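You operate a simulated robot arm through the tools that you are given. There is no shell and no other tool. Be economical: measure what you need, move in short steps, check, and stop when the job is done.

Carry out the task below with a simulated robot arm. There is one attempt and no reset: what you move stays moved.

TASK
Fetch the purple pump and set it in the inside of the short carton. Put the green filter labelled "X9" from the top of the grey bench on top of the green tape tin and the green filter that says "N2" on top of the teal meter. Take the grey valve and put it on the top of the green table. Open the bench drawer, take the orange ring from the inside of the bench drawer and leave it on the top of the seat bench, then shut the drawer. Fetch the purple filter and stand it on the green bracket. Put the black filter on the grey booklet. Any order will do. Set down upright: purple pump, green filter, grey valve, purple filter, black filter.

Only the result counts: the job must be done as asked and must still hold three seconds after the hand-in. Knocking over, shifting, dropping, spilling or breaking anything else fails it.

THE ROBOT
A 7-joint arm with a vacuum gripper on a trunk, on a base that drives. Base frame: it is fixed to the floor where the robot stands at the start and does not move with it; the origin is under the middle of the robot, x ahead of it, y to its left, z up; the surface under the hand at the start is at about z = 0.8. Units: m, rad, N and s.
With the tool pointing down near the work surface it reaches from about 0.16 to 0.82 m from the robot's upright axis, wherever it stands. Its first joint turns from -2.897 to 2.897 rad. Places, roughly: bench drawer [0.8, 0.6, 0.7]; black filter [0.75, 0.75, 0.75]; green bracket (6x8x3 cm) [0.5, 2.1, 0.8]; green filter [0.5, 0, 0.75]; green tape tin [0.5, 0.5, 0.75]; grey booklet [5.25, 0.5, 0.75]; grey valve [0.75, -0.5, 0.75]; inside of the short carton [5.1, 1.4, 0.6]; orange ring [1, 0.75, 0.75]; purple filter [1, 0.75, 0.75]; purple pump [0.5, -0.25, 0.75]; teal meter [0.5, -0.5, 0.75]; top of the green table [0.6, -2.5, 0.8]; top of the seat bench [2.7, 3.3, 0.8]. Payload 1.88 kg.
Tool frame: the origin (TCP) lies in the middle of the cups' lips, and z points out of the cups. The gripper has 1 cup of 0.032 m across, covering 0.032 by 0.032 m (tool x, y); the bellows give 0.014 m. With the vacuum on, a cup seals on a smooth face that it is pressed against (1 to 4 N); it does not hold porous or soft things. The pull reaches 41 N.
Orientation is told as [roll, pitch, yaw] about the base's x, y, z axes, in that order, counted from this pose: with the cups facing straight down, the tool's x points along the base's -x, its y along +y and its z along -z.

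THE INTERFACE
- The arm moves only by the tool send_rows. Its argument "plan" is a list of rows, each an object (a shift or turn left out is 0, a gripper value left out holds the last) with "translation": the shift along the base's x, y, z in m, a list of three; "rotation": the turn, a rotation vector about the base's x, y, z in rad, a list of three. In form: [{"translation": [x, y, z], "rotation": [ax, ay, az]}, ...]. A call has 1 to 20 rows; each row is the pose to reach, as a shift and turn from the pose commanded when the call began. "vac" is the vacuum: 1 switches it on, 0 off, set as the call begins (left out, the last holds). Each row takes 0.2 s and may step no farther than 0.05 m and 0.15 rad from the row before; otherwise, or with a gripper value out of range, the whole call is refused. A pose out of reach is approached as far as the arm can. The call stops where the force on the tool passes 40 N (or 10 N more than at its start, if that is more) or the arm is blocked; 0.2 s more then pass. The pull builds up within a second once a cup has sealed. Time passes only in rows, and 0.2 s behind the last, so rows that repeat a pose give it time. It gives the time, the measured TCP pose, the force on the tool (base axes) and the pull of the vacuum at its end, in the units of the frame above (readings bear some noise), with the torque about the TCP (base axes, N m) and any sound that the robot's microphone picked up.
- Cameras (640 x 400 px; columns grow to the right, rows downward): "scene" is now at [0.0155, 0.163, 1.5355]; the picture's right is [-0.01, -1.00, 0.00], its down [-0.77, 0.01, -0.64] and it looks along [0.64, -0.01, -0.77] (base axes); focal length 286 px, centre (320, 200). "wrist" rides on the gripper at [0.082, 0.014, -0.216] in the tool frame; the picture's right is [-0.17, 0.99, 0.00], its down [-0.91, -0.15, -0.37] and it looks along [-0.37, -0.06, 0.93] (tool axes); focal length 243 px, centre (320, 200). There is no depth. A picture from a camera that has moved, and an enlarged one, comes with that camera's place and axes in the base frame and with its lens.
- snapshot(camera): a new picture of that camera. No time passes.
- lift_body(by): slides the trunk up (or, below 0, down) by that many m; the arm and the scene camera ride with it, the base frame stays. It gives what a move gives, with no picture.
- roll_base(legs): drives the robot by 1 to 6 legs, each [ahead, left, turn to the left] in m, m and rad, along the robot's own axes; the way and the turn of a leg run together, so that a leg with both is an arc; at most 1.5 m and 3.142 rad a leg. The arm and the cameras ride along, it lands a little off, and it stops where it bumps. It gives what a move gives.
- aim_head(pan, tilt): turns the head with the scene camera to pan (to the left, within 2.705 rad either way) and tilt (down, from -0.506 to 1.204), counted from straight ahead of the robot. It gives what a move gives.
- inspect(camera, box): a new picture of the part [left, top, right, bottom] of that camera's present view, enlarged. No time passes.
- hand_in(): hands the job in; it is judged then, once.

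Work in short steps. Places have to be worked out from the pictures, the camera data and where the tool is seen: move nearer, look again, correct. Check each grasp and each placing, and mend what went wrong. You have 483 turns and 220 pictures in all, those below and enlarged ones among them. Switch the vacuum off and draw the arm clear of the work before you hand the job in, unless the task says otherwise.

The tools are called by a JSON object that holds its "op" and its "data". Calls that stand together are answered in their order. send_rows: Moves the arm, as the interface text tells. Its arguments: {"type":"object","properties":{"plan":{"type":"array"},"vac":{"type":"number"}},"required":["plan"]} The other tools are called the same way: lift_body (by) slides the trunk up or down; roll_base (legs) drives the base; aim_head (pan, tilt) turns the head that bears the scene camera; snapshot (camera) takes a picture; inspect (camera, box) takes an enlarged picture of a part of a camera's view; hand_in () hands the job in.

At the start:

```text
time: 0.0
ee_pos: [0.4628, 0.1175, 1.1209]
tcp_rot: [0.0, 0.0, 0.0]
wrist_force: [0.6, -0.5, -0.5]
torque: [-0.01, 0.02, -0.02]
pull: 0.1
trunk travel left (down, up): [-0.5, 0.09]
robot x, y, heading: [-0.003, -0.0033, -0.002]
head pan, tilt: [-0.009, 0.88]
```

scene: 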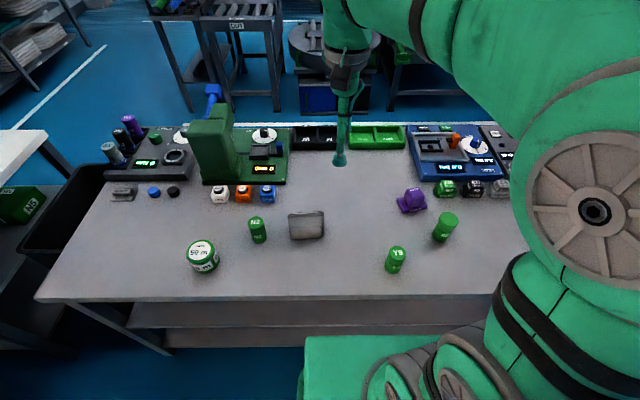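
wrist: 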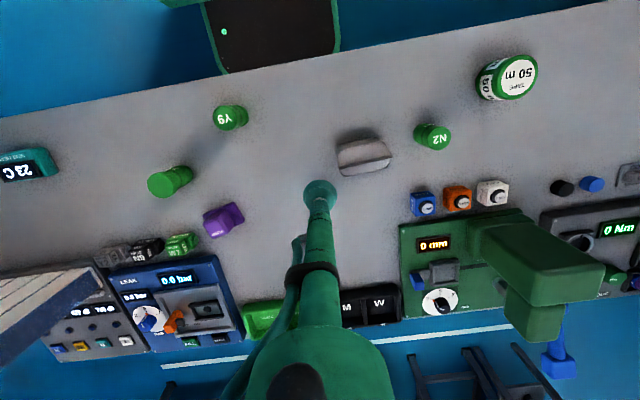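

I begin by enlarging the scene view to identify the objects on the bench.

{"op": "inspect", "data": {"camera": "scene", "box": [80, 100, 300, 280]}}

{"op": "inspect", "data": {"camera": "scene", "box": [280, 110, 520, 290]}}

{"op": "inspect", "data": {"camera": "wrist", "box": [0, 80, 260, 280]}}

```text
2.22 times, centred on (190, 190) of scene
camera zoom: at [0.0155, 0.163, 1.5355], right [-0.01, -1.0, 0.0], down [-0.77, 0.01, -0.64], along [0.64, -0.01, -0.77], focal length 636 px, centre (609, 222)
```

zoom: 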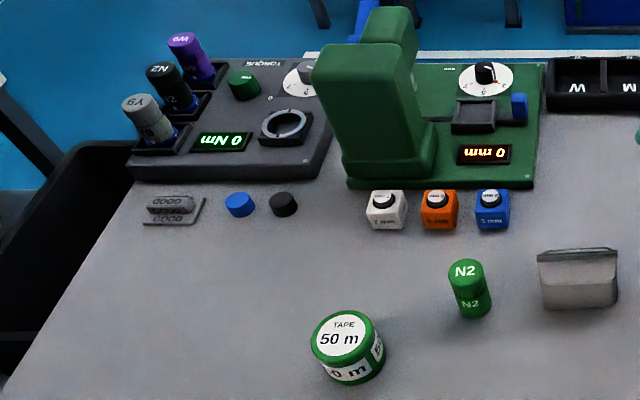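

```text
2.22 times, centred on (400, 200) of scene
camera zoom: at [0.0155, 0.163, 1.5355], right [-0.01, -1.0, 0.0], down [-0.77, 0.01, -0.64], along [0.64, -0.01, -0.77], focal length 636 px, centre (142, 200)
```

zoom: 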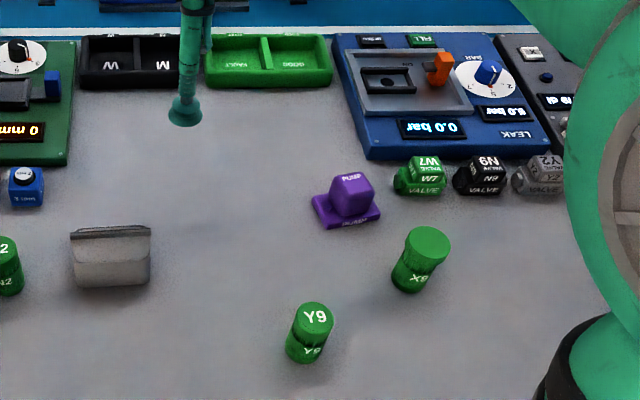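

```text
2.00 times, centred on (130, 180) of wrist
camera zoom: at [0.3809, 0.1314, 1.3365], right [0.17, 0.99, 0.0], down [0.91, -0.15, 0.37], along [0.37, -0.06, -0.93], focal length 485 px, centre (700, 240)
```

zoom: 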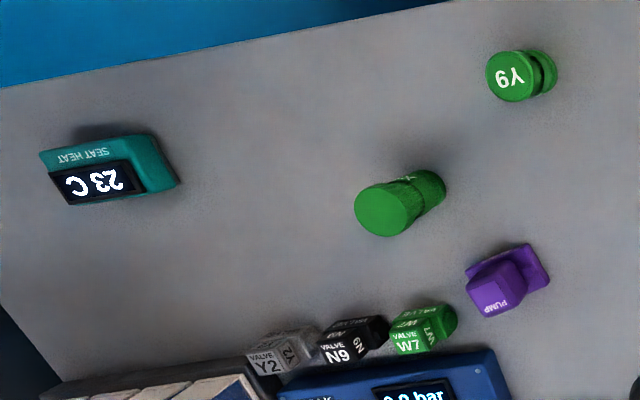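

{"op": "inspect", "data": {"camera": "scene", "box": [380, 180, 480, 280]}}

{"op": "inspect", "data": {"camera": "scene", "box": [90, 105, 210, 205]}}

{"op": "inspect", "data": {"camera": "wrist", "box": [140, 90, 260, 250]}}

```text
4.00 times, centred on (430, 230) of scene
camera zoom: at [0.0155, 0.163, 1.5355], right [-0.01, -1.0, 0.0], down [-0.77, 0.01, -0.64], along [0.64, -0.01, -0.77], focal length 1146 px, centre (-120, 80)
```

zoom: 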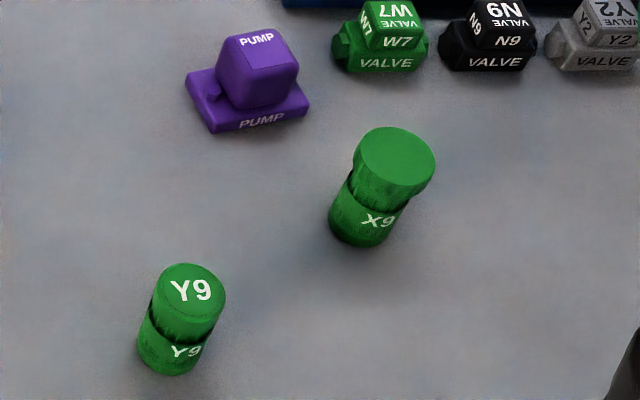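

```text
4.00 times, centred on (150, 155) of scene
camera zoom: at [0.0155, 0.163, 1.5355], right [-0.01, -1.0, 0.0], down [-0.77, 0.01, -0.64], along [0.64, -0.01, -0.77], focal length 1146 px, centre (1000, 380)
```

zoom: 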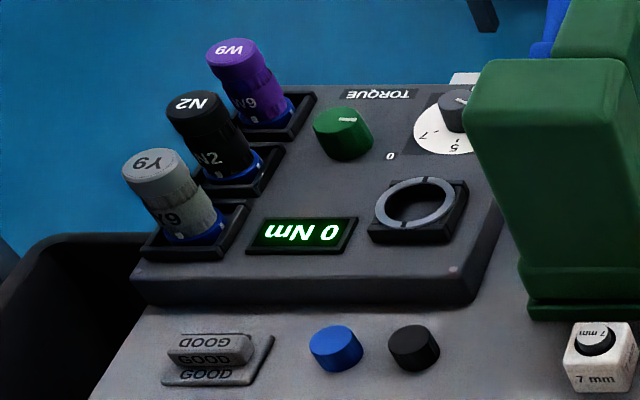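

```text
2.50 times, centred on (200, 170) of wrist
camera zoom: at [0.3809, 0.1314, 1.3365], right [0.17, 0.99, 0.0], down [0.91, -0.15, 0.37], along [0.37, -0.06, -0.93], focal length 606 px, centre (620, 275)
```

zoom: 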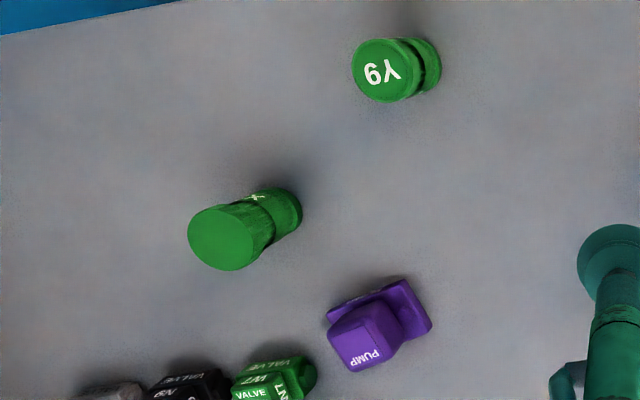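

X9's top (about [0.48, -0.20, 0.88]) looks wider than the other filters', so I go near it to see whether something lies on it.

{"op": "send_rows", "data": {"plan": [{"translation": [-0.018, -0.035, -0.019]}, {"translation": [-0.036, -0.07, -0.038]}, {"translation": [-0.054, -0.105, -0.057]}, {"translation": [-0.072, -0.14, -0.076]}, {"translation": [-0.09, -0.175, -0.095]}, {"translation": [-0.108, -0.21, -0.114]}, {"translation": [-0.126, -0.245, -0.133]}, {"translation": [-0.144, -0.28, -0.152]}, {"translation": [-0.163, -0.3175, -0.17]}]}}

{"op": "snapshot", "data": {"camera": "wrist"}}

{"op": "snapshot", "data": {"camera": "scene"}}

```text
time: 2.0
ee_pos: [0.2998, -0.2009, 0.9514]
tcp_rot: [-0.001, 0.0, -0.001]
wrist_force: [0.9, -0.3, -0.2]
torque: [-0.03, -0.02, -0.02]
pull: 0.1
trunk travel left (down, up): [-0.5, 0.09]
robot x, y, heading: [0.0019, -0.0029, -0.004]
head pan, tilt: [-0.009, 0.88]
```

```text
211 pictures are left
camera wrist: at [0.2171, -0.188, 1.1667], right [0.16, 0.99, 0.0], down [0.91, -0.15, 0.37], along [0.37, -0.06, -0.93], focal length 243 px, centre (320, 200)
```

wrist: 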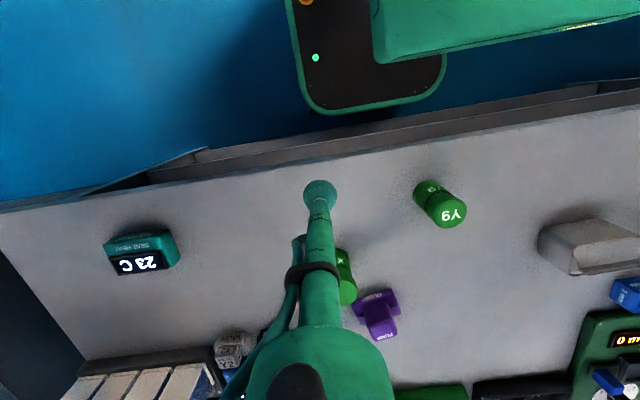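

```text
210 pictures are left
camera scene: at [0.0155, 0.163, 1.5355], right [-0.01, -1.0, 0.0], down [-0.77, 0.01, -0.64], along [0.64, -0.01, -0.77], focal length 286 px, centre (320, 200)
```

scene: 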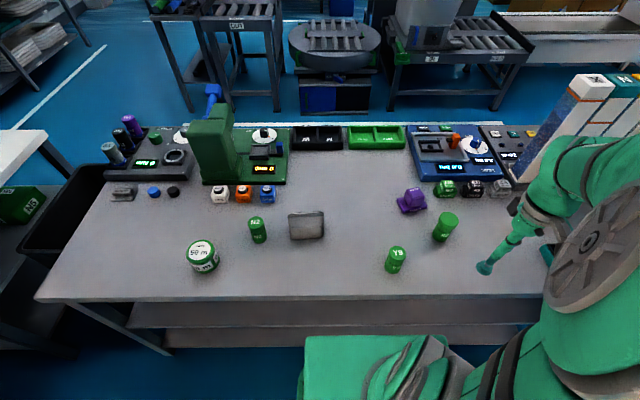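

The tool blocks the view of X9; I shift sideways.

{"op": "send_rows", "data": {"plan": [{"translation": [0.03, -0.04, 0]}, {"translation": [0.06, -0.08, 0]}, {"translation": [0.08, -0.12, -0.02]}]}}

{"op": "inspect", "data": {"camera": "wrist", "box": [320, 120, 480, 280]}}

```text
time: 2.8
ee_pos: [0.3809, -0.3192, 0.9303]
tcp_rot: [0.001, 0.0, 0.0]
wrist_force: [0.1, 0.3, -0.3]
torque: [-0.03, -0.02, -0.01]
pull: 0.0
trunk travel left (down, up): [-0.5, 0.09]
robot x, y, heading: [0.0013, -0.0, 0.005]
head pan, tilt: [-0.009, 0.88]
```

```text
2.50 times, centred on (400, 200) of wrist
camera zoom: at [0.2994, -0.3065, 1.1469], right [0.17, 0.99, 0.0], down [0.91, -0.15, 0.37], along [0.37, -0.06, -0.93], focal length 606 px, centre (120, 200)
```

zoom: 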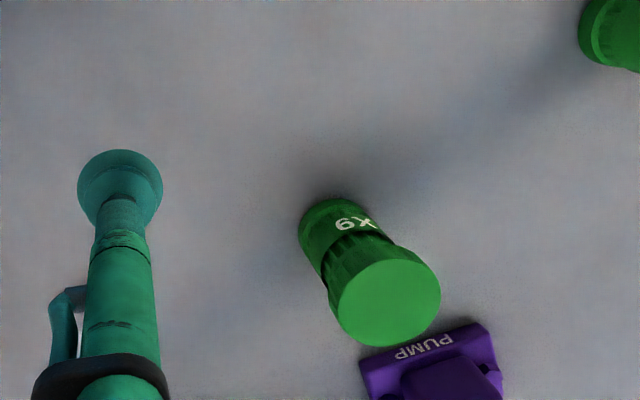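

X9's top is at about [0.480, -0.200, 0.882], and may be just a wide blank cap. I move above it and lower slowly with the vacuum on.

{"op": "send_rows", "data": {"plan": [{"translation": [0.0, 0.0, 0.02]}, {"translation": [0.04, 0.03, 0.02]}, {"translation": [0.07, 0.07, 0.02]}, {"translation": [0.1, 0.1195, 0.02]}, {"translation": [0.1, 0.1195, -0.01]}, {"translation": [0.1, 0.1195, -0.025]}, {"translation": [0.1, 0.1195, -0.035]}], "vac": 1}}

{"op": "snapshot", "data": {"camera": "wrist"}}

```text
refused: row 4 steps farther than a row can; nothing moved
```

```text
208 pictures are left
camera wrist: at [0.2994, -0.3065, 1.1469], right [0.17, 0.99, 0.0], down [0.91, -0.15, 0.37], along [0.37, -0.06, -0.93], focal length 243 px, centre (320, 200)
```

wrist: 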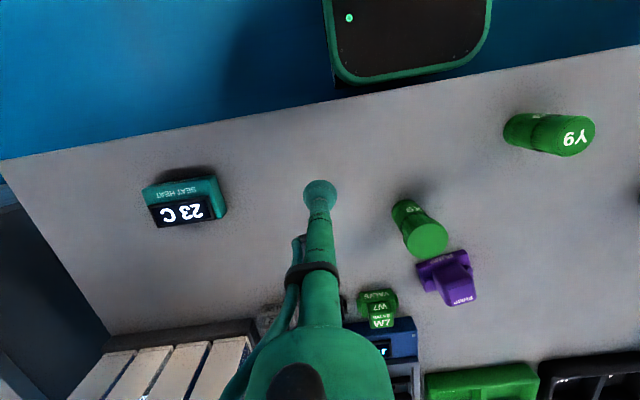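

Row step was too long; I resend with finer steps.

{"op": "send_rows", "data": {"plan": [{"translation": [0.0, 0.0, 0.02]}, {"translation": [0.03, 0.03, 0.02]}, {"translation": [0.06, 0.06, 0.02]}, {"translation": [0.08, 0.09, 0.02]}, {"translation": [0.1, 0.12, 0.02]}, {"translation": [0.1, 0.12, -0.01]}, {"translation": [0.1, 0.12, -0.025]}, {"translation": [0.1, 0.12, -0.035]}], "vac": 1}}

{"op": "snapshot", "data": {"camera": "wrist"}}

```text
time: 4.6
ee_pos: [0.4809, -0.1999, 0.8944]
tcp_rot: [0.001, 0.0, 0.0]
wrist_force: [-0.7, 0.5, 0.2]
torque: [0.01, -0.01, -0.04]
pull: 0.1
trunk travel left (down, up): [-0.5, 0.09]
robot x, y, heading: [0.0001, 0.0026, -0.003]
head pan, tilt: [-0.009, 0.88]
```

```text
207 pictures are left
camera wrist: at [0.3975, -0.1861, 1.1112], right [0.17, 0.99, 0.0], down [0.91, -0.15, 0.37], along [0.37, -0.06, -0.93], focal length 243 px, centre (320, 200)
```

wrist: 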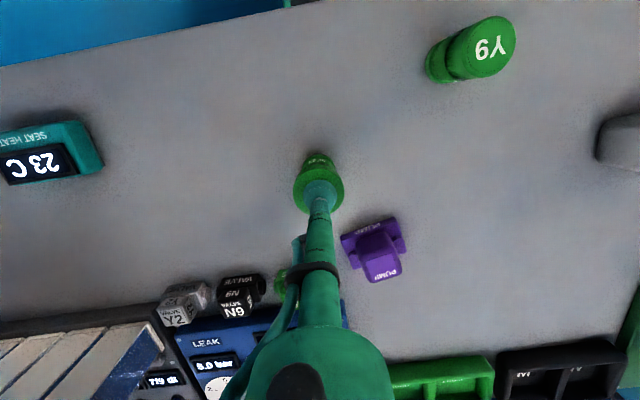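

Cup is centred over the cap. I lower in small steps until it seals.

{"op": "send_rows", "data": {"plan": [{"translation": [-0.002, 0.0, -0.005]}, {"translation": [-0.002, 0, -0.01]}, {"translation": [-0.002, 0, -0.013]}, {"translation": [-0.002, 0, -0.013]}]}}

```text
time: 5.6
ee_pos: [0.4774, -0.2, 0.8842]
tcp_rot: [-0.002, -0.006, -0.001]
wrist_force: [-4.7, 0.5, 29.8]
torque: [-0.01, 0.06, -0.05]
pull: 41.0
trunk travel left (down, up): [-0.5, 0.09]
robot x, y, heading: [-0.0035, -0.0012, -0.004]
head pan, tilt: [-0.009, 0.88]
```

Sealed. I lift.

{"op": "send_rows", "data": {"plan": [{"translation": [0, 0, 0.01]}, {"translation": [0, 0, 0.03]}, {"translation": [0, 0, 0.06]}, {"translation": [0, 0, 0.1]}, {"translation": [0, 0, 0.1]}]}}

{"op": "snapshot", "data": {"camera": "wrist"}}

{"op": "snapshot", "data": {"camera": "scene"}}

```text
time: 6.8
ee_pos: [0.4775, -0.1991, 0.9827]
tcp_rot: [0.001, -0.001, 0.002]
wrist_force: [0.3, -0.5, -0.5]
torque: [-0.03, 0.03, 0.01]
pull: 40.7
trunk travel left (down, up): [-0.5, 0.09]
robot x, y, heading: [0.0005, -0.0026, -0.0]
head pan, tilt: [-0.009, 0.88]
```

```text
206 pictures are left
camera wrist: at [0.3948, -0.1858, 1.1981], right [0.17, 0.99, 0.0], down [0.91, -0.15, 0.37], along [0.37, -0.06, -0.93], focal length 243 px, centre (320, 200)
```

wrist: 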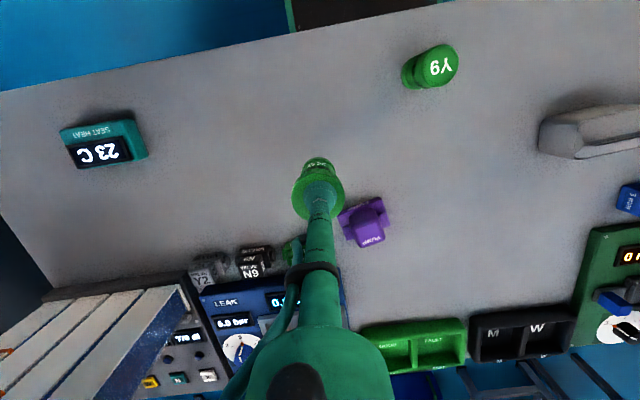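

```text
205 pictures are left
camera scene: at [0.0152, 0.1631, 1.5355], right [-0.01, -1.0, 0.0], down [-0.77, 0.01, -0.64], along [0.64, -0.01, -0.77], focal length 286 px, centre (320, 200)
```

scene: 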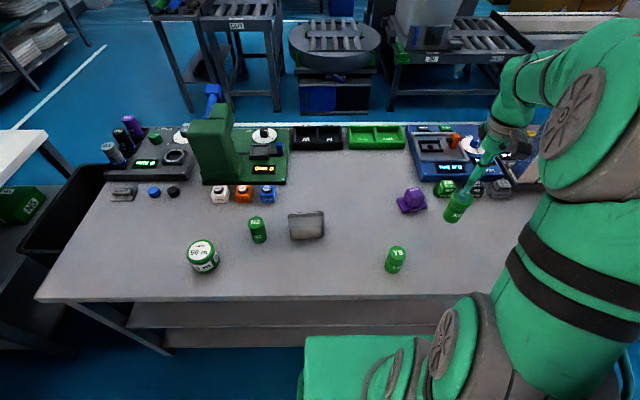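

The whole filter came up. I carry it high towards the tape tin (about [0.397, 0.472, 0.870]), stopping short to look.

{"op": "send_rows", "data": {"plan": [{"translation": [0, 0, 0.045]}, {"translation": [0, 0.045, 0.06]}, {"translation": [-0.01, 0.09, 0.06]}, {"translation": [-0.02, 0.135, 0.06]}, {"translation": [-0.025, 0.18, 0.06]}, {"translation": [-0.03, 0.225, 0.06]}, {"translation": [-0.035, 0.27, 0.06]}, {"translation": [-0.04, 0.315, 0.06]}, {"translation": [-0.045, 0.36, 0.06]}, {"translation": [-0.05, 0.405, 0.06]}, {"translation": [-0.055, 0.45, 0.06]}, {"translation": [-0.06, 0.495, 0.06]}, {"translation": [-0.065, 0.54, 0.06]}, {"translation": [-0.07, 0.585, 0.06]}, {"translation": [-0.075, 0.61, 0.06]}, {"translation": [-0.08, 0.63, 0.06]}, {"translation": [-0.08, 0.63, 0.06]}]}}

{"op": "snapshot", "data": {"camera": "wrist"}}

{"op": "snapshot", "data": {"camera": "scene"}}

```text
time: 10.4
ee_pos: [0.3988, 0.4294, 1.0427]
tcp_rot: [0.0, -0.002, -0.001]
wrist_force: [0.5, -1.1, -1.1]
torque: [-0.02, 0.02, 0.01]
pull: 40.5
trunk travel left (down, up): [-0.5, 0.09]
robot x, y, heading: [-0.0024, -0.0017, -0.001]
head pan, tilt: [-0.009, 0.88]
```

```text
204 pictures are left
camera wrist: at [0.316, 0.4438, 1.2587], right [0.17, 0.99, 0.0], down [0.91, -0.15, 0.37], along [0.37, -0.06, -0.93], focal length 243 px, centre (320, 200)
```

wrist: 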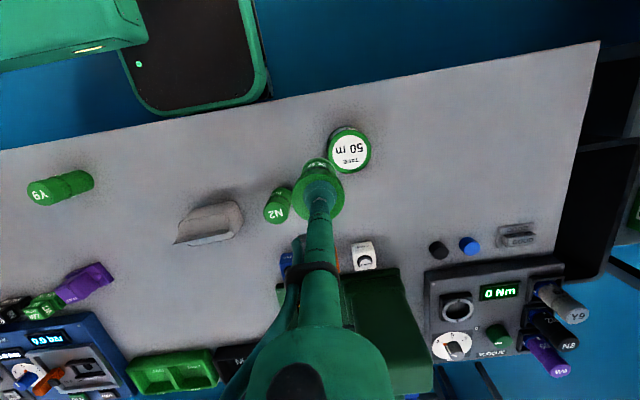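

```text
203 pictures are left
camera scene: at [0.0155, 0.1633, 1.5355], right [-0.01, -1.0, 0.0], down [-0.77, 0.01, -0.64], along [0.64, -0.01, -0.77], focal length 286 px, centre (320, 200)
```

scene: 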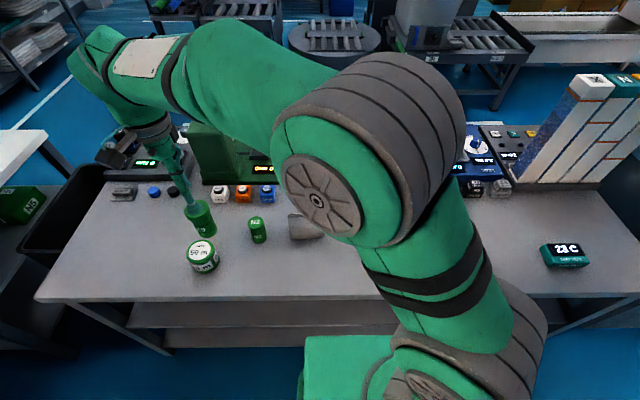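

The tin top comes out at [0.394, 0.477, 0.870]. I move over it and descend to just above.

{"op": "send_rows", "data": {"plan": [{"translation": [-0.004, 0.03, 0]}, {"translation": [-0.004, 0.048, 0]}, {"translation": [-0.004, 0.048, -0.03]}, {"translation": [-0.004, 0.048, -0.06]}, {"translation": [-0.004, 0.048, -0.085]}, {"translation": [-0.004, 0.048, -0.085]}]}}

{"op": "snapshot", "data": {"camera": "wrist"}}

{"op": "inspect", "data": {"camera": "scene", "box": [140, 170, 280, 290]}}

```text
time: 11.8
ee_pos: [0.3934, 0.4789, 0.9576]
tcp_rot: [-0.001, -0.001, 0.002]
wrist_force: [-0.4, 0.5, -0.7]
torque: [0.02, -0.01, 0.01]
pull: 40.6
trunk travel left (down, up): [-0.5, 0.09]
robot x, y, heading: [-0.0022, 0.0009, 0.003]
head pan, tilt: [-0.009, 0.88]
```

```text
202 pictures are left
camera wrist: at [0.3116, 0.4924, 1.1733], right [0.17, 0.99, 0.0], down [0.91, -0.15, 0.37], along [0.37, -0.06, -0.93], focal length 243 px, centre (320, 200)
```

wrist: 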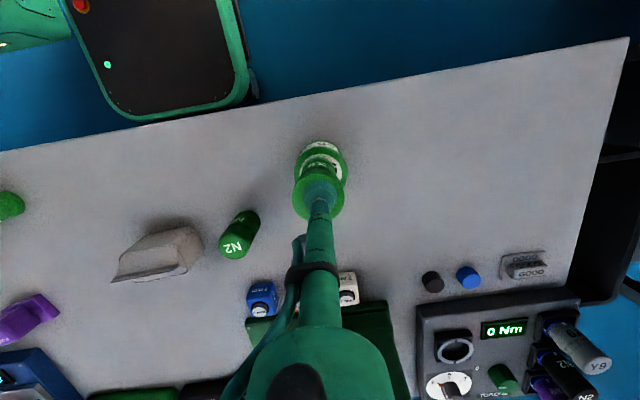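

```text
3.33 times, centred on (210, 230) of scene
camera zoom: at [0.0156, 0.1632, 1.5355], right [-0.01, -1.0, 0.0], down [-0.77, 0.01, -0.64], along [0.64, -0.01, -0.77], focal length 955 px, centre (687, 100)
```

zoom: 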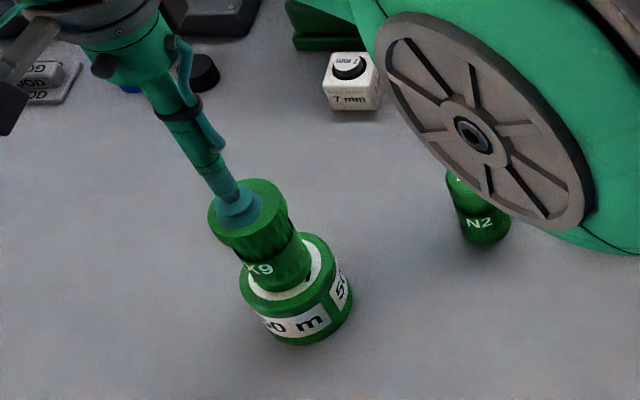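

Well centred, slightly above the tin. I lower in 4 mm steps until contact.

{"op": "send_rows", "data": {"plan": [{"translation": [0, 0, -0.005]}, {"translation": [0, 0, -0.01]}, {"translation": [0, 0, -0.014]}, {"translation": [0, 0, -0.014]}]}}

```text
time: 12.8
ee_pos: [0.3946, 0.4798, 0.9476]
tcp_rot: [0.008, -0.005, -0.001]
wrist_force: [-0.1, 0.2, 29.5]
torque: [-0.06, 0.02, -0.01]
pull: 40.5
trunk travel left (down, up): [-0.5, 0.09]
robot x, y, heading: [-0.0012, 0.0014, -0.002]
head pan, tilt: [-0.009, 0.88]
```

Contact at 0.948. I ease the load by 3 mm, release and rise.

{"op": "send_rows", "data": {"plan": [{"translation": [0, 0, 0.002]}, {"translation": [0, 0, 0.003]}]}}

{"op": "send_rows", "data": {"plan": [{"translation": [0, 0, 0]}, {"translation": [0, 0, 0]}, {"translation": [0, 0, 0.005]}, {"translation": [0, 0, 0.02]}, {"translation": [0, 0, 0.06]}, {"translation": [0, 0, 0.1]}], "vac": 0}}

{"op": "snapshot", "data": {"camera": "wrist"}}

{"op": "snapshot", "data": {"camera": "scene"}}

```text
time: 13.4
ee_pos: [0.3929, 0.4781, 0.9465]
tcp_rot: [0.0, 0.0, 0.001]
wrist_force: [1.4, 4.6, 17.5]
torque: [0.1, -0.11, 0.04]
pull: 41.0
trunk travel left (down, up): [-0.5, 0.09]
robot x, y, heading: [-0.0008, 0.0051, -0.001]
head pan, tilt: [-0.009, 0.88]
```

```text
time: 14.8
ee_pos: [0.3935, 0.4782, 1.0467]
tcp_rot: [0.0, 0.001, 0.0]
wrist_force: [0.5, 0.9, 0.7]
torque: [0.0, 0.01, 0.01]
pull: 0.0
trunk travel left (down, up): [-0.5, 0.09]
robot x, y, heading: [0.0002, -0.0003, -0.003]
head pan, tilt: [-0.009, 0.88]
```

```text
200 pictures are left
camera wrist: at [0.3115, 0.4913, 1.2623], right [0.17, 0.99, 0.0], down [0.91, -0.15, 0.37], along [0.37, -0.06, -0.93], focal length 243 px, centre (320, 200)
```

wrist: 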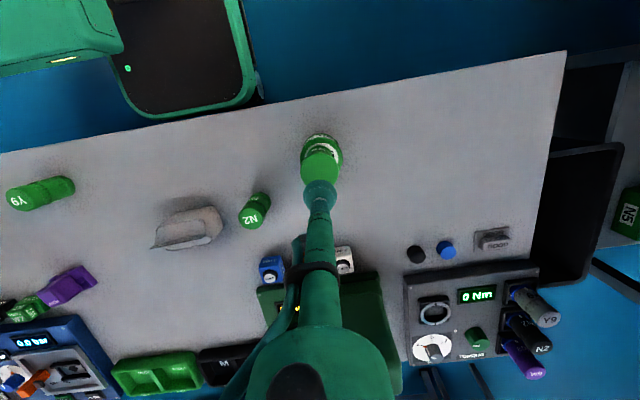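

```text
199 pictures are left
camera scene: at [0.0154, 0.163, 1.5354], right [-0.01, -1.0, 0.0], down [-0.77, 0.01, -0.64], along [0.64, -0.01, -0.77], focal length 286 px, centre (320, 200)
```

scene: 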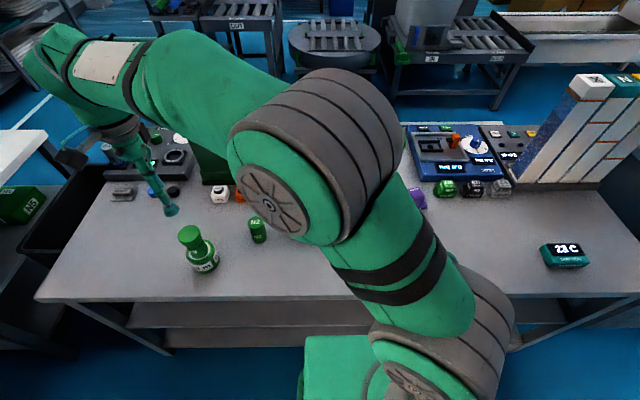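

X9 stands on the tin. Next N2 (green) near [0.475, 0.337]; I move above it and look.

{"op": "send_rows", "data": {"plan": [{"translation": [0.02, -0.04, 0]}, {"translation": [0.04, -0.08, 0]}, {"translation": [0.06, -0.12, 0]}, {"translation": [0.08, -0.14, 0]}, {"translation": [0.08, -0.14, -0.04]}, {"translation": [0.08, -0.14, -0.08]}, {"translation": [0.08, -0.14, -0.1]}, {"translation": [0.08, -0.14, -0.1]}]}}

{"op": "inspect", "data": {"camera": "wrist", "box": [240, 120, 400, 280]}}

{"op": "inspect", "data": {"camera": "scene", "box": [180, 160, 320, 280]}}

```text
time: 16.6
ee_pos: [0.4732, 0.3389, 0.9463]
tcp_rot: [-0.001, 0.0, 0.002]
wrist_force: [-0.5, 0.2, 0.3]
torque: [-0.02, 0.01, -0.02]
pull: 0.2
trunk travel left (down, up): [-0.5, 0.09]
robot x, y, heading: [0.0007, -0.0009, -0.002]
head pan, tilt: [-0.009, 0.88]
```

```text
2.50 times, centred on (320, 200) of wrist
camera zoom: at [0.3917, 0.3525, 1.1623], right [0.17, 0.99, 0.0], down [0.91, -0.15, 0.37], along [0.37, -0.06, -0.93], focal length 606 px, centre (320, 200)
```

zoom: 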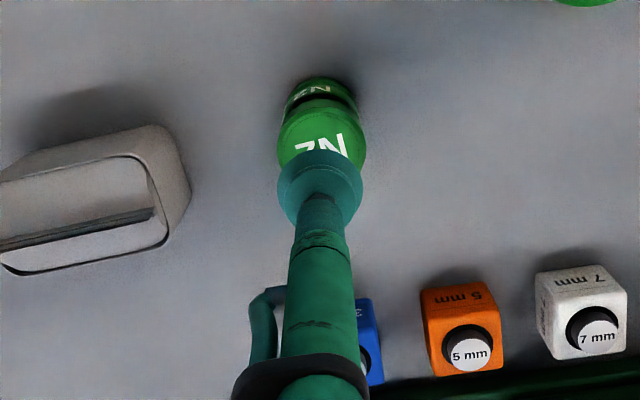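

```text
3.33 times, centred on (250, 220) of scene
camera zoom: at [0.0156, 0.1631, 1.5355], right [-0.01, -1.0, 0.0], down [-0.77, 0.01, -0.64], along [0.64, -0.01, -0.77], focal length 955 px, centre (553, 133)
```

zoom: 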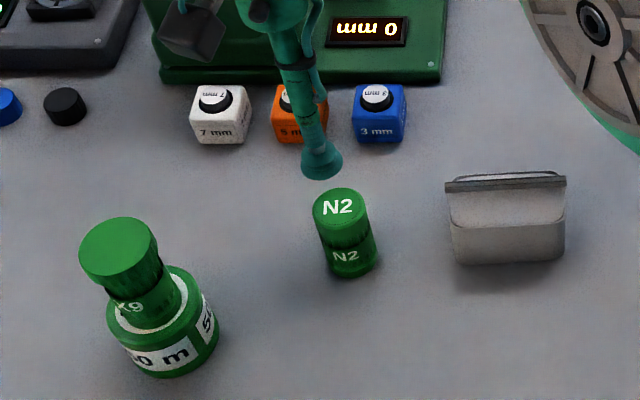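

N2 top is right under the cup. I descend with the vacuum on in small steps.

{"op": "send_rows", "data": {"plan": [{"translation": [0.001, -0.001, -0.03]}, {"translation": [0.001, -0.001, -0.05]}, {"translation": [0.001, -0.001, -0.056]}, {"translation": [0.001, -0.001, -0.06]}, {"translation": [0.001, -0.001, -0.06]}], "vac": 1}}

```text
time: 17.8
ee_pos: [0.4741, 0.3359, 0.8869]
tcp_rot: [0.0, 0.0, 0.001]
wrist_force: [0.8, 0.2, 0.2]
torque: [0.02, 0.0, -0.02]
pull: 0.0
trunk travel left (down, up): [-0.5, 0.09]
robot x, y, heading: [0.0003, 0.005, -0.0]
head pan, tilt: [-0.009, 0.88]
```

Not in contact yet; continue in smaller steps.

{"op": "send_rows", "data": {"plan": [{"translation": [0, 0, -0.003]}, {"translation": [0, 0, -0.006]}, {"translation": [0, 0, -0.008]}, {"translation": [0, 0, -0.008]}]}}

{"op": "inspect", "data": {"camera": "scene", "box": [210, 180, 310, 260]}}

```text
time: 18.8
ee_pos: [0.4754, 0.3377, 0.8788]
tcp_rot: [0.002, -0.001, -0.001]
wrist_force: [-0.8, -0.1, 6.7]
torque: [-0.03, -0.01, 0.0]
pull: 40.3
trunk travel left (down, up): [-0.5, 0.09]
robot x, y, heading: [-0.0037, -0.0033, 0.0]
head pan, tilt: [-0.009, 0.88]
```

```text
5.00 times, centred on (260, 220) of scene
camera zoom: at [0.0149, 0.1627, 1.5356], right [-0.01, -1.0, 0.0], down [-0.77, 0.01, -0.64], along [0.64, -0.01, -0.77], focal length 1432 px, centre (620, 100)
```

zoom: 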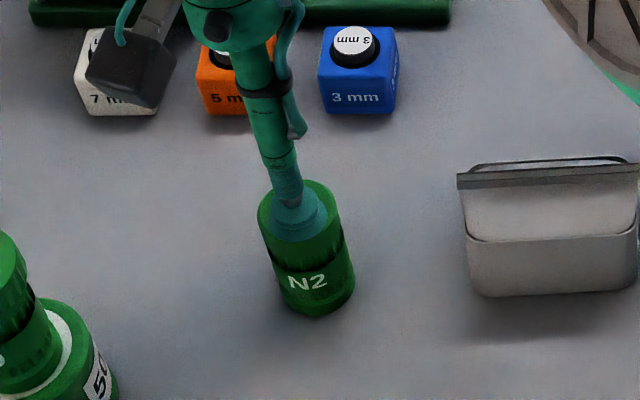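

Sealed. I lift N2 and zoom on the teal meter.

{"op": "send_rows", "data": {"plan": [{"translation": [0, 0, 0.01]}, {"translation": [0, 0, 0.04]}, {"translation": [0, 0, 0.08]}, {"translation": [0, 0, 0.12]}, {"translation": [0, 0, 0.15]}, {"translation": [0, 0, 0.15]}]}}

{"op": "inspect", "data": {"camera": "scene", "box": [500, 200, 620, 300]}}

```text
time: 20.2
ee_pos: [0.4764, 0.3383, 1.0304]
tcp_rot: [0.0, 0.0, 0.0]
wrist_force: [0.3, 0.1, -1.0]
torque: [0.0, 0.0, 0.0]
pull: 40.7
trunk travel left (down, up): [-0.5, 0.09]
robot x, y, heading: [0.0007, -0.0005, -0.004]
head pan, tilt: [-0.009, 0.88]
```

```text
4.00 times, centred on (560, 250) of scene
camera zoom: at [0.0154, 0.163, 1.5355], right [-0.01, -1.0, 0.0], down [-0.77, 0.01, -0.64], along [0.64, -0.01, -0.77], focal length 1146 px, centre (-640, 0)
```

zoom: 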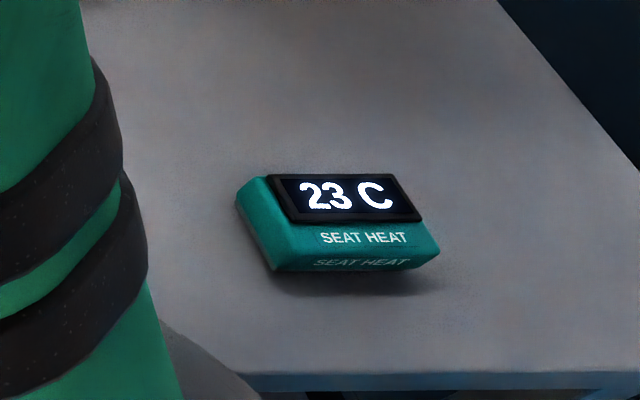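

Meter's display plate is flat, about [0.404, -0.51, 0.85]. I carry N2 over, stopping near to look.

{"op": "send_rows", "data": {"plan": [{"translation": [-0.003, -0.045, 0]}, {"translation": [-0.006, -0.09, 0]}, {"translation": [-0.01, -0.135, 0]}, {"translation": [-0.014, -0.18, 0]}, {"translation": [-0.018, -0.225, 0]}, {"translation": [-0.022, -0.27, 0]}, {"translation": [-0.026, -0.315, 0]}, {"translation": [-0.03, -0.36, 0]}, {"translation": [-0.034, -0.405, 0]}, {"translation": [-0.038, -0.45, 0]}, {"translation": [-0.042, -0.495, 0]}, {"translation": [-0.046, -0.54, 0]}, {"translation": [-0.05, -0.585, 0]}, {"translation": [-0.055, -0.63, 0]}, {"translation": [-0.06, -0.675, 0]}, {"translation": [-0.065, -0.72, 0]}, {"translation": [-0.07, -0.76, 0]}, {"translation": [-0.07, -0.79, 0]}, {"translation": [-0.07, -0.79, 0]}]}}

{"op": "snapshot", "data": {"camera": "wrist"}}

```text
time: 24.2
ee_pos: [0.4054, -0.4521, 1.0295]
tcp_rot: [-0.001, -0.001, 0.0]
wrist_force: [-0.1, -0.5, -1.7]
torque: [0.04, 0.02, 0.01]
pull: 41.1
trunk travel left (down, up): [-0.5, 0.09]
robot x, y, heading: [-0.0015, -0.0009, -0.002]
head pan, tilt: [-0.009, 0.88]
```

```text
194 pictures are left
camera wrist: at [0.3222, -0.4393, 1.2443], right [0.17, 0.99, 0.0], down [0.91, -0.15, 0.37], along [0.37, -0.06, -0.93], focal length 243 px, centre (320, 200)
```

wrist: 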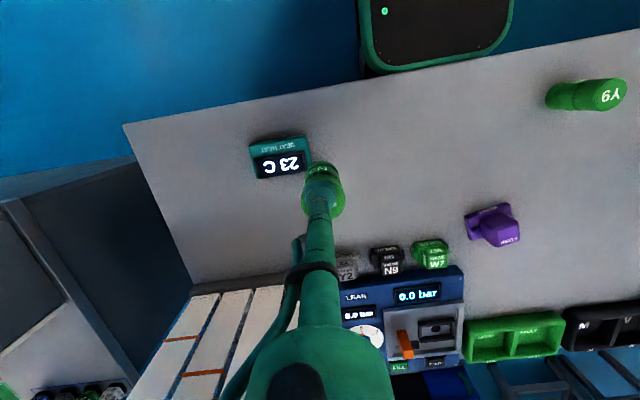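

Display centre at [0.404, -0.516]. I move over it and lower.

{"op": "send_rows", "data": {"plan": [{"translation": [-0.001, -0.035, 0]}, {"translation": [-0.001, -0.064, 0]}, {"translation": [-0.001, -0.064, -0.04]}, {"translation": [-0.001, -0.064, -0.075]}, {"translation": [-0.001, -0.064, -0.085]}, {"translation": [-0.001, -0.064, -0.085]}]}}

{"op": "inspect", "data": {"camera": "wrist", "box": [220, 100, 420, 260]}}

{"op": "inspect", "data": {"camera": "scene", "box": [500, 200, 620, 300]}}

```text
time: 25.6
ee_pos: [0.4031, -0.5166, 0.9428]
tcp_rot: [0.0, -0.001, 0.0]
wrist_force: [0.5, -0.5, -1.2]
torque: [-0.01, 0.01, -0.02]
pull: 40.8
trunk travel left (down, up): [-0.5, 0.09]
robot x, y, heading: [-0.0012, 0.0002, -0.004]
head pan, tilt: [-0.009, 0.88]
```

```text
2.50 times, centred on (320, 180) of wrist
camera zoom: at [0.3219, -0.5031, 1.1586], right [0.17, 0.99, 0.0], down [0.91, -0.15, 0.37], along [0.37, -0.06, -0.93], focal length 606 px, centre (320, 250)
```

zoom: 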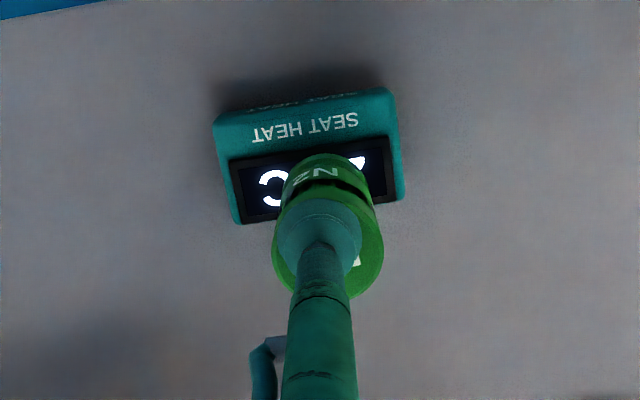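

```text
4.00 times, centred on (560, 250) of scene
camera zoom: at [0.0155, 0.163, 1.5355], right [-0.01, -1.0, 0.0], down [-0.77, 0.01, -0.64], along [0.64, -0.01, -0.77], focal length 1146 px, centre (-640, 0)
```

zoom: 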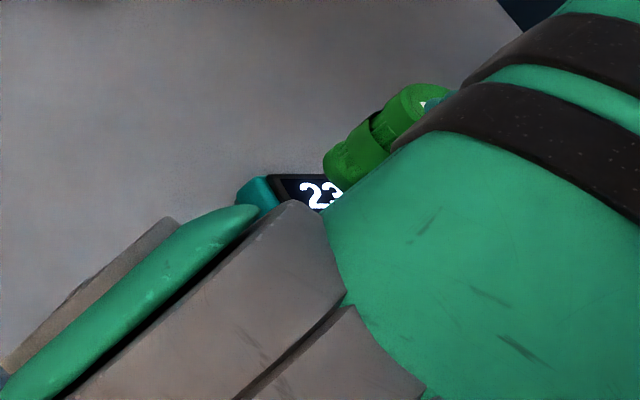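

Slight correction of (+3, -4) mm, then lower to contact.

{"op": "send_rows", "data": {"plan": [{"translation": [0.003, -0.004, -0.005]}, {"translation": [0.003, -0.004, -0.01]}, {"translation": [0.003, -0.004, -0.014]}, {"translation": [0.003, -0.004, -0.018]}, {"translation": [0.003, -0.004, -0.018]}]}}

```text
time: 26.8
ee_pos: [0.407, -0.5204, 0.9256]
tcp_rot: [-0.001, -0.001, -0.002]
wrist_force: [1.2, 0.4, -1.3]
torque: [-0.02, 0.01, 0.01]
pull: 40.7
trunk travel left (down, up): [-0.5, 0.09]
robot x, y, heading: [0.0016, -0.0025, -0.006]
head pan, tilt: [-0.009, 0.88]
```

Not touching yet; lower on.

{"op": "send_rows", "data": {"plan": [{"translation": [0, 0, -0.004]}, {"translation": [0, 0, -0.007]}, {"translation": [0, 0, -0.01]}, {"translation": [0, 0, -0.01]}]}}

{"op": "inspect", "data": {"camera": "wrist", "box": [220, 100, 420, 260]}}

```text
time: 27.8
ee_pos: [0.4059, -0.5207, 0.9161]
tcp_rot: [0.0, 0.0, 0.001]
wrist_force: [0.6, -1.5, -0.8]
torque: [-0.02, -0.01, -0.02]
pull: 40.9
trunk travel left (down, up): [-0.5, 0.09]
robot x, y, heading: [-0.0001, 0.0, -0.002]
head pan, tilt: [-0.009, 0.88]
```

```text
2.50 times, centred on (320, 180) of wrist
camera zoom: at [0.325, -0.5071, 1.1311], right [0.17, 0.99, 0.0], down [0.91, -0.15, 0.37], along [0.37, -0.06, -0.93], focal length 606 px, centre (320, 250)
```

zoom: 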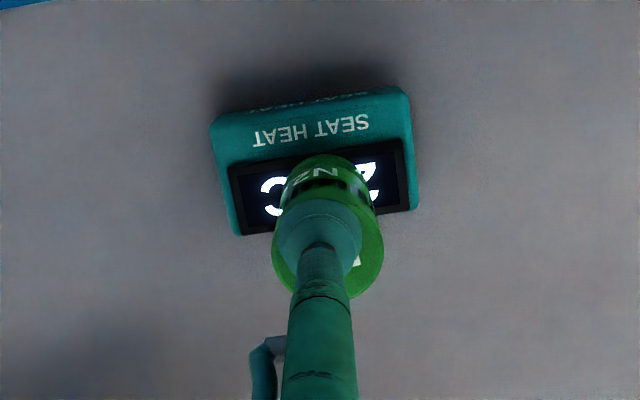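

{"op": "send_rows", "data": {"plan": [{"translation": [0, 0, -0.003]}, {"translation": [0, 0, -0.006]}, {"translation": [0, 0, -0.009]}, {"translation": [0, 0, -0.011]}, {"translation": [0, 0, -0.011]}]}}

```text
time: 29.0
ee_pos: [0.408, -0.521, 0.9077]
tcp_rot: [-0.005, -0.003, -0.001]
wrist_force: [-0.8, -0.5, 29.9]
torque: [0.01, -0.08, 0.01]
pull: 41.7
trunk travel left (down, up): [-0.5, 0.09]
robot x, y, heading: [-0.0033, -0.0002, 0.004]
head pan, tilt: [-0.009, 0.88]
```

Contact. Ease 2 mm, release, rise.

{"op": "send_rows", "data": {"plan": [{"translation": [0, 0, 0.002]}, {"translation": [0, 0, 0.003]}]}}

{"op": "send_rows", "data": {"plan": [{"translation": [0, 0, 0]}, {"translation": [0, 0, 0]}, {"translation": [0, 0, 0.005]}, {"translation": [0, 0, 0.02]}, {"translation": [0, 0, 0.06]}, {"translation": [0, 0, 0.1]}], "vac": 0}}

{"op": "snapshot", "data": {"camera": "wrist"}}

```text
time: 29.6
ee_pos: [0.4062, -0.5202, 0.9066]
tcp_rot: [0.002, 0.003, 0.001]
wrist_force: [1.5, -4.2, 14.0]
torque: [-0.17, -0.14, -0.02]
pull: 40.5
trunk travel left (down, up): [-0.5, 0.09]
robot x, y, heading: [-0.0009, -0.0028, 0.001]
head pan, tilt: [-0.009, 0.88]
```

```text
time: 31.0
ee_pos: [0.4071, -0.5212, 1.0096]
tcp_rot: [0.001, 0.0, -0.001]
wrist_force: [0.7, -0.4, 0.4]
torque: [-0.01, 0.03, -0.03]
pull: 0.0
trunk travel left (down, up): [-0.5, 0.09]
robot x, y, heading: [-0.0013, 0.0004, 0.001]
head pan, tilt: [-0.009, 0.88]
```

```text
190 pictures are left
camera wrist: at [0.3241, -0.5067, 1.2247], right [0.17, 0.99, 0.0], down [0.91, -0.15, 0.37], along [0.37, -0.06, -0.93], focal length 243 px, centre (320, 200)
```

wrist: 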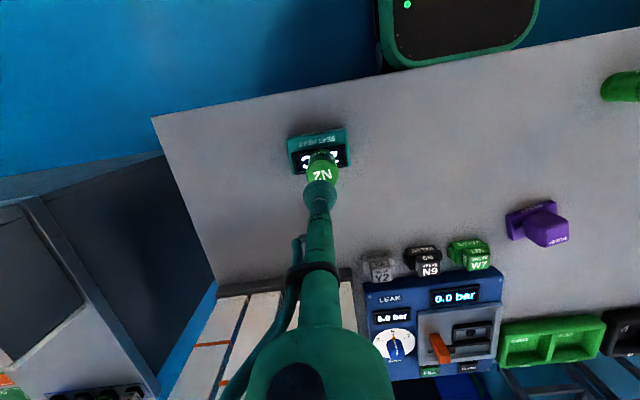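

N2 stands on the meter. Now to the grey valve (Y2), around [0.63, -0.43]; I move near it for a close look.

{"op": "send_rows", "data": {"plan": [{"translation": [0.03, 0.035, 0.0]}, {"translation": [0.06, 0.07, 0.0]}, {"translation": [0.09, 0.105, 0.0]}, {"translation": [0.12, 0.14, 0.0]}, {"translation": [0.15, 0.17, 0]}, {"translation": [0.15, 0.17, -0.01]}]}}

{"op": "inspect", "data": {"camera": "wrist", "box": [180, 140, 340, 300]}}

{"op": "inspect", "data": {"camera": "scene", "box": [440, 140, 560, 240]}}

```text
time: 32.4
ee_pos: [0.5566, -0.3502, 0.9977]
tcp_rot: [0.0, -0.001, -0.001]
wrist_force: [0.2, -0.5, -0.6]
torque: [-0.04, 0.0, 0.0]
pull: 0.1
trunk travel left (down, up): [-0.5, 0.09]
robot x, y, heading: [0.0013, 0.0025, 0.002]
head pan, tilt: [-0.009, 0.88]
```

```text
2.50 times, centred on (260, 220) of wrist
camera zoom: at [0.4743, -0.3362, 1.2132], right [0.17, 0.99, 0.0], down [0.91, -0.15, 0.37], along [0.37, -0.06, -0.93], focal length 606 px, centre (470, 150)
```

zoom: 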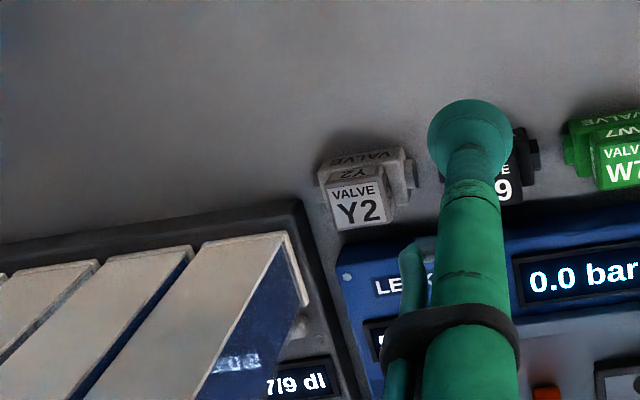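

```text
4.00 times, centred on (500, 190) of scene
camera zoom: at [0.0157, 0.1632, 1.5355], right [-0.01, -1.0, 0.0], down [-0.77, 0.01, -0.64], along [0.64, -0.01, -0.77], focal length 1146 px, centre (-400, 240)
```

zoom: 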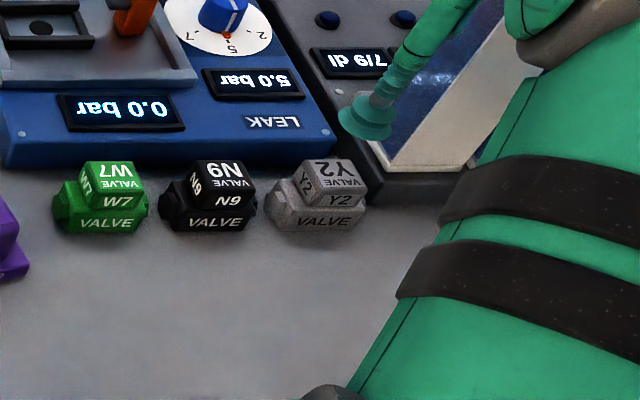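

The valve's top is flat, centred about [0.638, -0.434, 0.865]. I move above it for a fine look.

{"op": "send_rows", "data": {"plan": [{"translation": [0.03, -0.03, 0]}, {"translation": [0.06, -0.06, 0]}, {"translation": [0.081, -0.084, 0]}, {"translation": [0.081, -0.084, -0.04]}, {"translation": [0.081, -0.084, -0.08]}, {"translation": [0.081, -0.084, -0.1]}, {"translation": [0.081, -0.084, -0.1]}]}}

{"op": "inspect", "data": {"camera": "wrist", "box": [270, 150, 370, 230]}}

{"op": "inspect", "data": {"camera": "scene", "box": [450, 140, 550, 220]}}

```text
time: 34.0
ee_pos: [0.6384, -0.4346, 0.8982]
tcp_rot: [-0.001, 0.0, 0.003]
wrist_force: [0.7, 0.7, 0.4]
torque: [0.0, 0.0, 0.02]
pull: 0.1
trunk travel left (down, up): [-0.5, 0.09]
robot x, y, heading: [0.0006, -0.0027, 0.002]
head pan, tilt: [-0.009, 0.88]
```

```text
5.00 times, centred on (320, 190) of wrist
camera zoom: at [0.5561, -0.4215, 1.1138], right [0.17, 0.99, 0.0], down [0.91, -0.15, 0.37], along [0.37, -0.06, -0.93], focal length 1213 px, centre (320, 250)
```

zoom: 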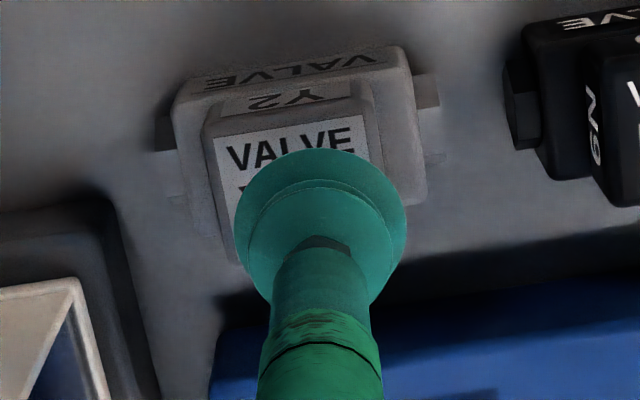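

```text
5.00 times, centred on (500, 180) of scene
camera zoom: at [0.0156, 0.1629, 1.5355], right [-0.01, -1.0, 0.0], down [-0.77, 0.01, -0.64], along [0.64, -0.01, -0.77], focal length 1432 px, centre (-580, 300)
```

zoom: 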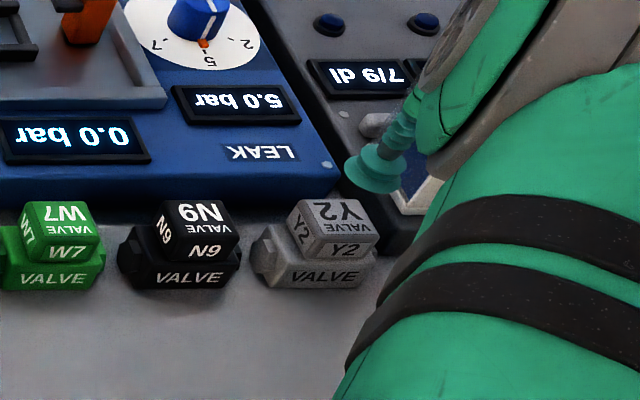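

Wrist view puts the valve top centre at [0.641, -0.438]. I shift there and lower with vacuum on.

{"op": "send_rows", "data": {"plan": [{"translation": [0.0025, -0.0032, -0.01]}, {"translation": [0.0025, -0.0032, -0.02]}, {"translation": [0.0025, -0.0032, -0.02]}], "vac": 1}}

{"op": "inspect", "data": {"camera": "wrist", "box": [270, 150, 370, 230]}}

{"op": "inspect", "data": {"camera": "scene", "box": [450, 140, 550, 220]}}

```text
time: 34.8
ee_pos: [0.6412, -0.4372, 0.8787]
tcp_rot: [0.0, 0.0, 0.0]
wrist_force: [0.1, 0.7, -0.3]
torque: [0.01, -0.02, -0.02]
pull: 0.1
trunk travel left (down, up): [-0.5, 0.09]
robot x, y, heading: [0.0018, 0.0006, 0.003]
head pan, tilt: [-0.009, 0.88]
```

```text
5.00 times, centred on (320, 190) of wrist
camera zoom: at [0.558, -0.4244, 1.0933], right [0.17, 0.99, 0.0], down [0.91, -0.15, 0.37], along [0.37, -0.06, -0.93], focal length 1213 px, centre (320, 250)
```

zoom: 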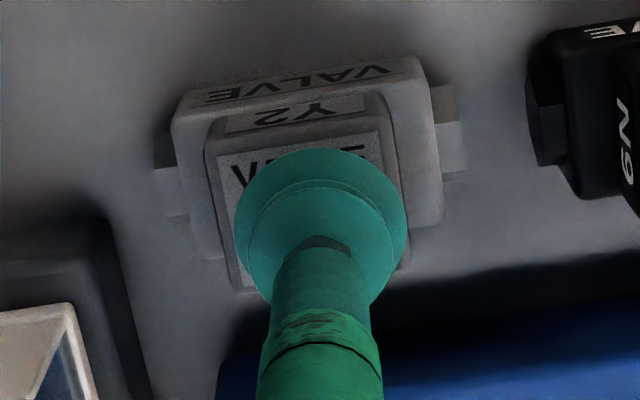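

```text
5.00 times, centred on (500, 180) of scene
camera zoom: at [0.0156, 0.1629, 1.5355], right [-0.01, -1.0, 0.0], down [-0.77, 0.01, -0.64], along [0.64, -0.01, -0.77], focal length 1432 px, centre (-580, 300)
```

zoom: 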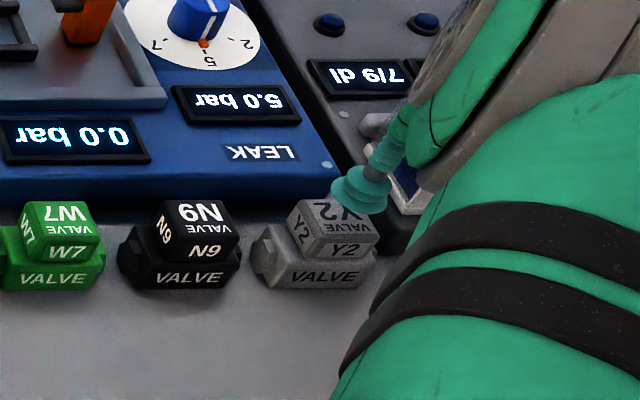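

The wrist view shows alignment within a mm; I lower to contact.

{"op": "send_rows", "data": {"plan": [{"translation": [0, 0, -0.006]}, {"translation": [0, 0, -0.011]}, {"translation": [0, 0, -0.014]}, {"translation": [0, 0, -0.016]}, {"translation": [0, 0, -0.016]}]}}

```text
time: 36.0
ee_pos: [0.6411, -0.4376, 0.8613]
tcp_rot: [0.002, 0.0, 0.0]
wrist_force: [-0.7, 0.5, -0.8]
torque: [-0.02, -0.01, -0.01]
pull: 0.1
trunk travel left (down, up): [-0.5, 0.09]
robot x, y, heading: [0.0014, -0.0019, -0.001]
head pan, tilt: [-0.009, 0.88]
```

{"op": "inspect", "data": {"camera": "wrist", "box": [270, 150, 370, 230]}}

{"op": "inspect", "data": {"camera": "scene", "box": [450, 140, 550, 220]}}

```text
5.00 times, centred on (320, 190) of wrist
camera zoom: at [0.5583, -0.4246, 1.0774], right [0.17, 0.99, 0.0], down [0.91, -0.15, 0.37], along [0.37, -0.06, -0.93], focal length 1213 px, centre (320, 250)
```

zoom: 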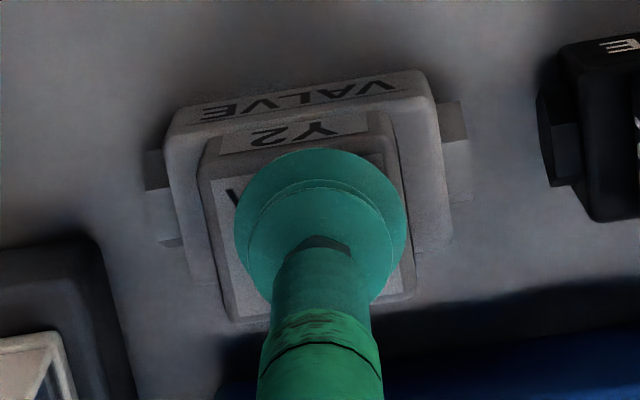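

```text
5.00 times, centred on (500, 180) of scene
camera zoom: at [0.0156, 0.1629, 1.5355], right [-0.01, -1.0, 0.0], down [-0.77, 0.01, -0.64], along [0.64, -0.01, -0.77], focal length 1432 px, centre (-580, 300)
```

zoom: 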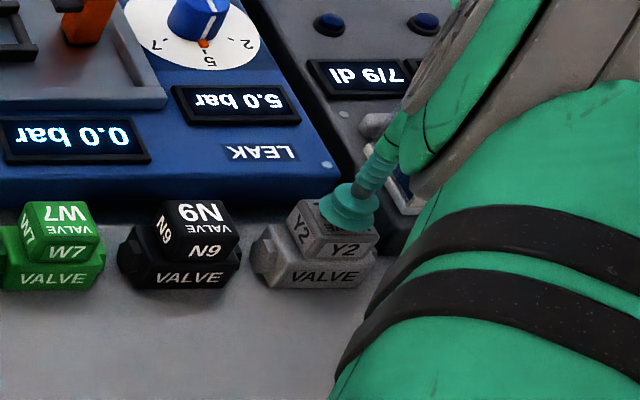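

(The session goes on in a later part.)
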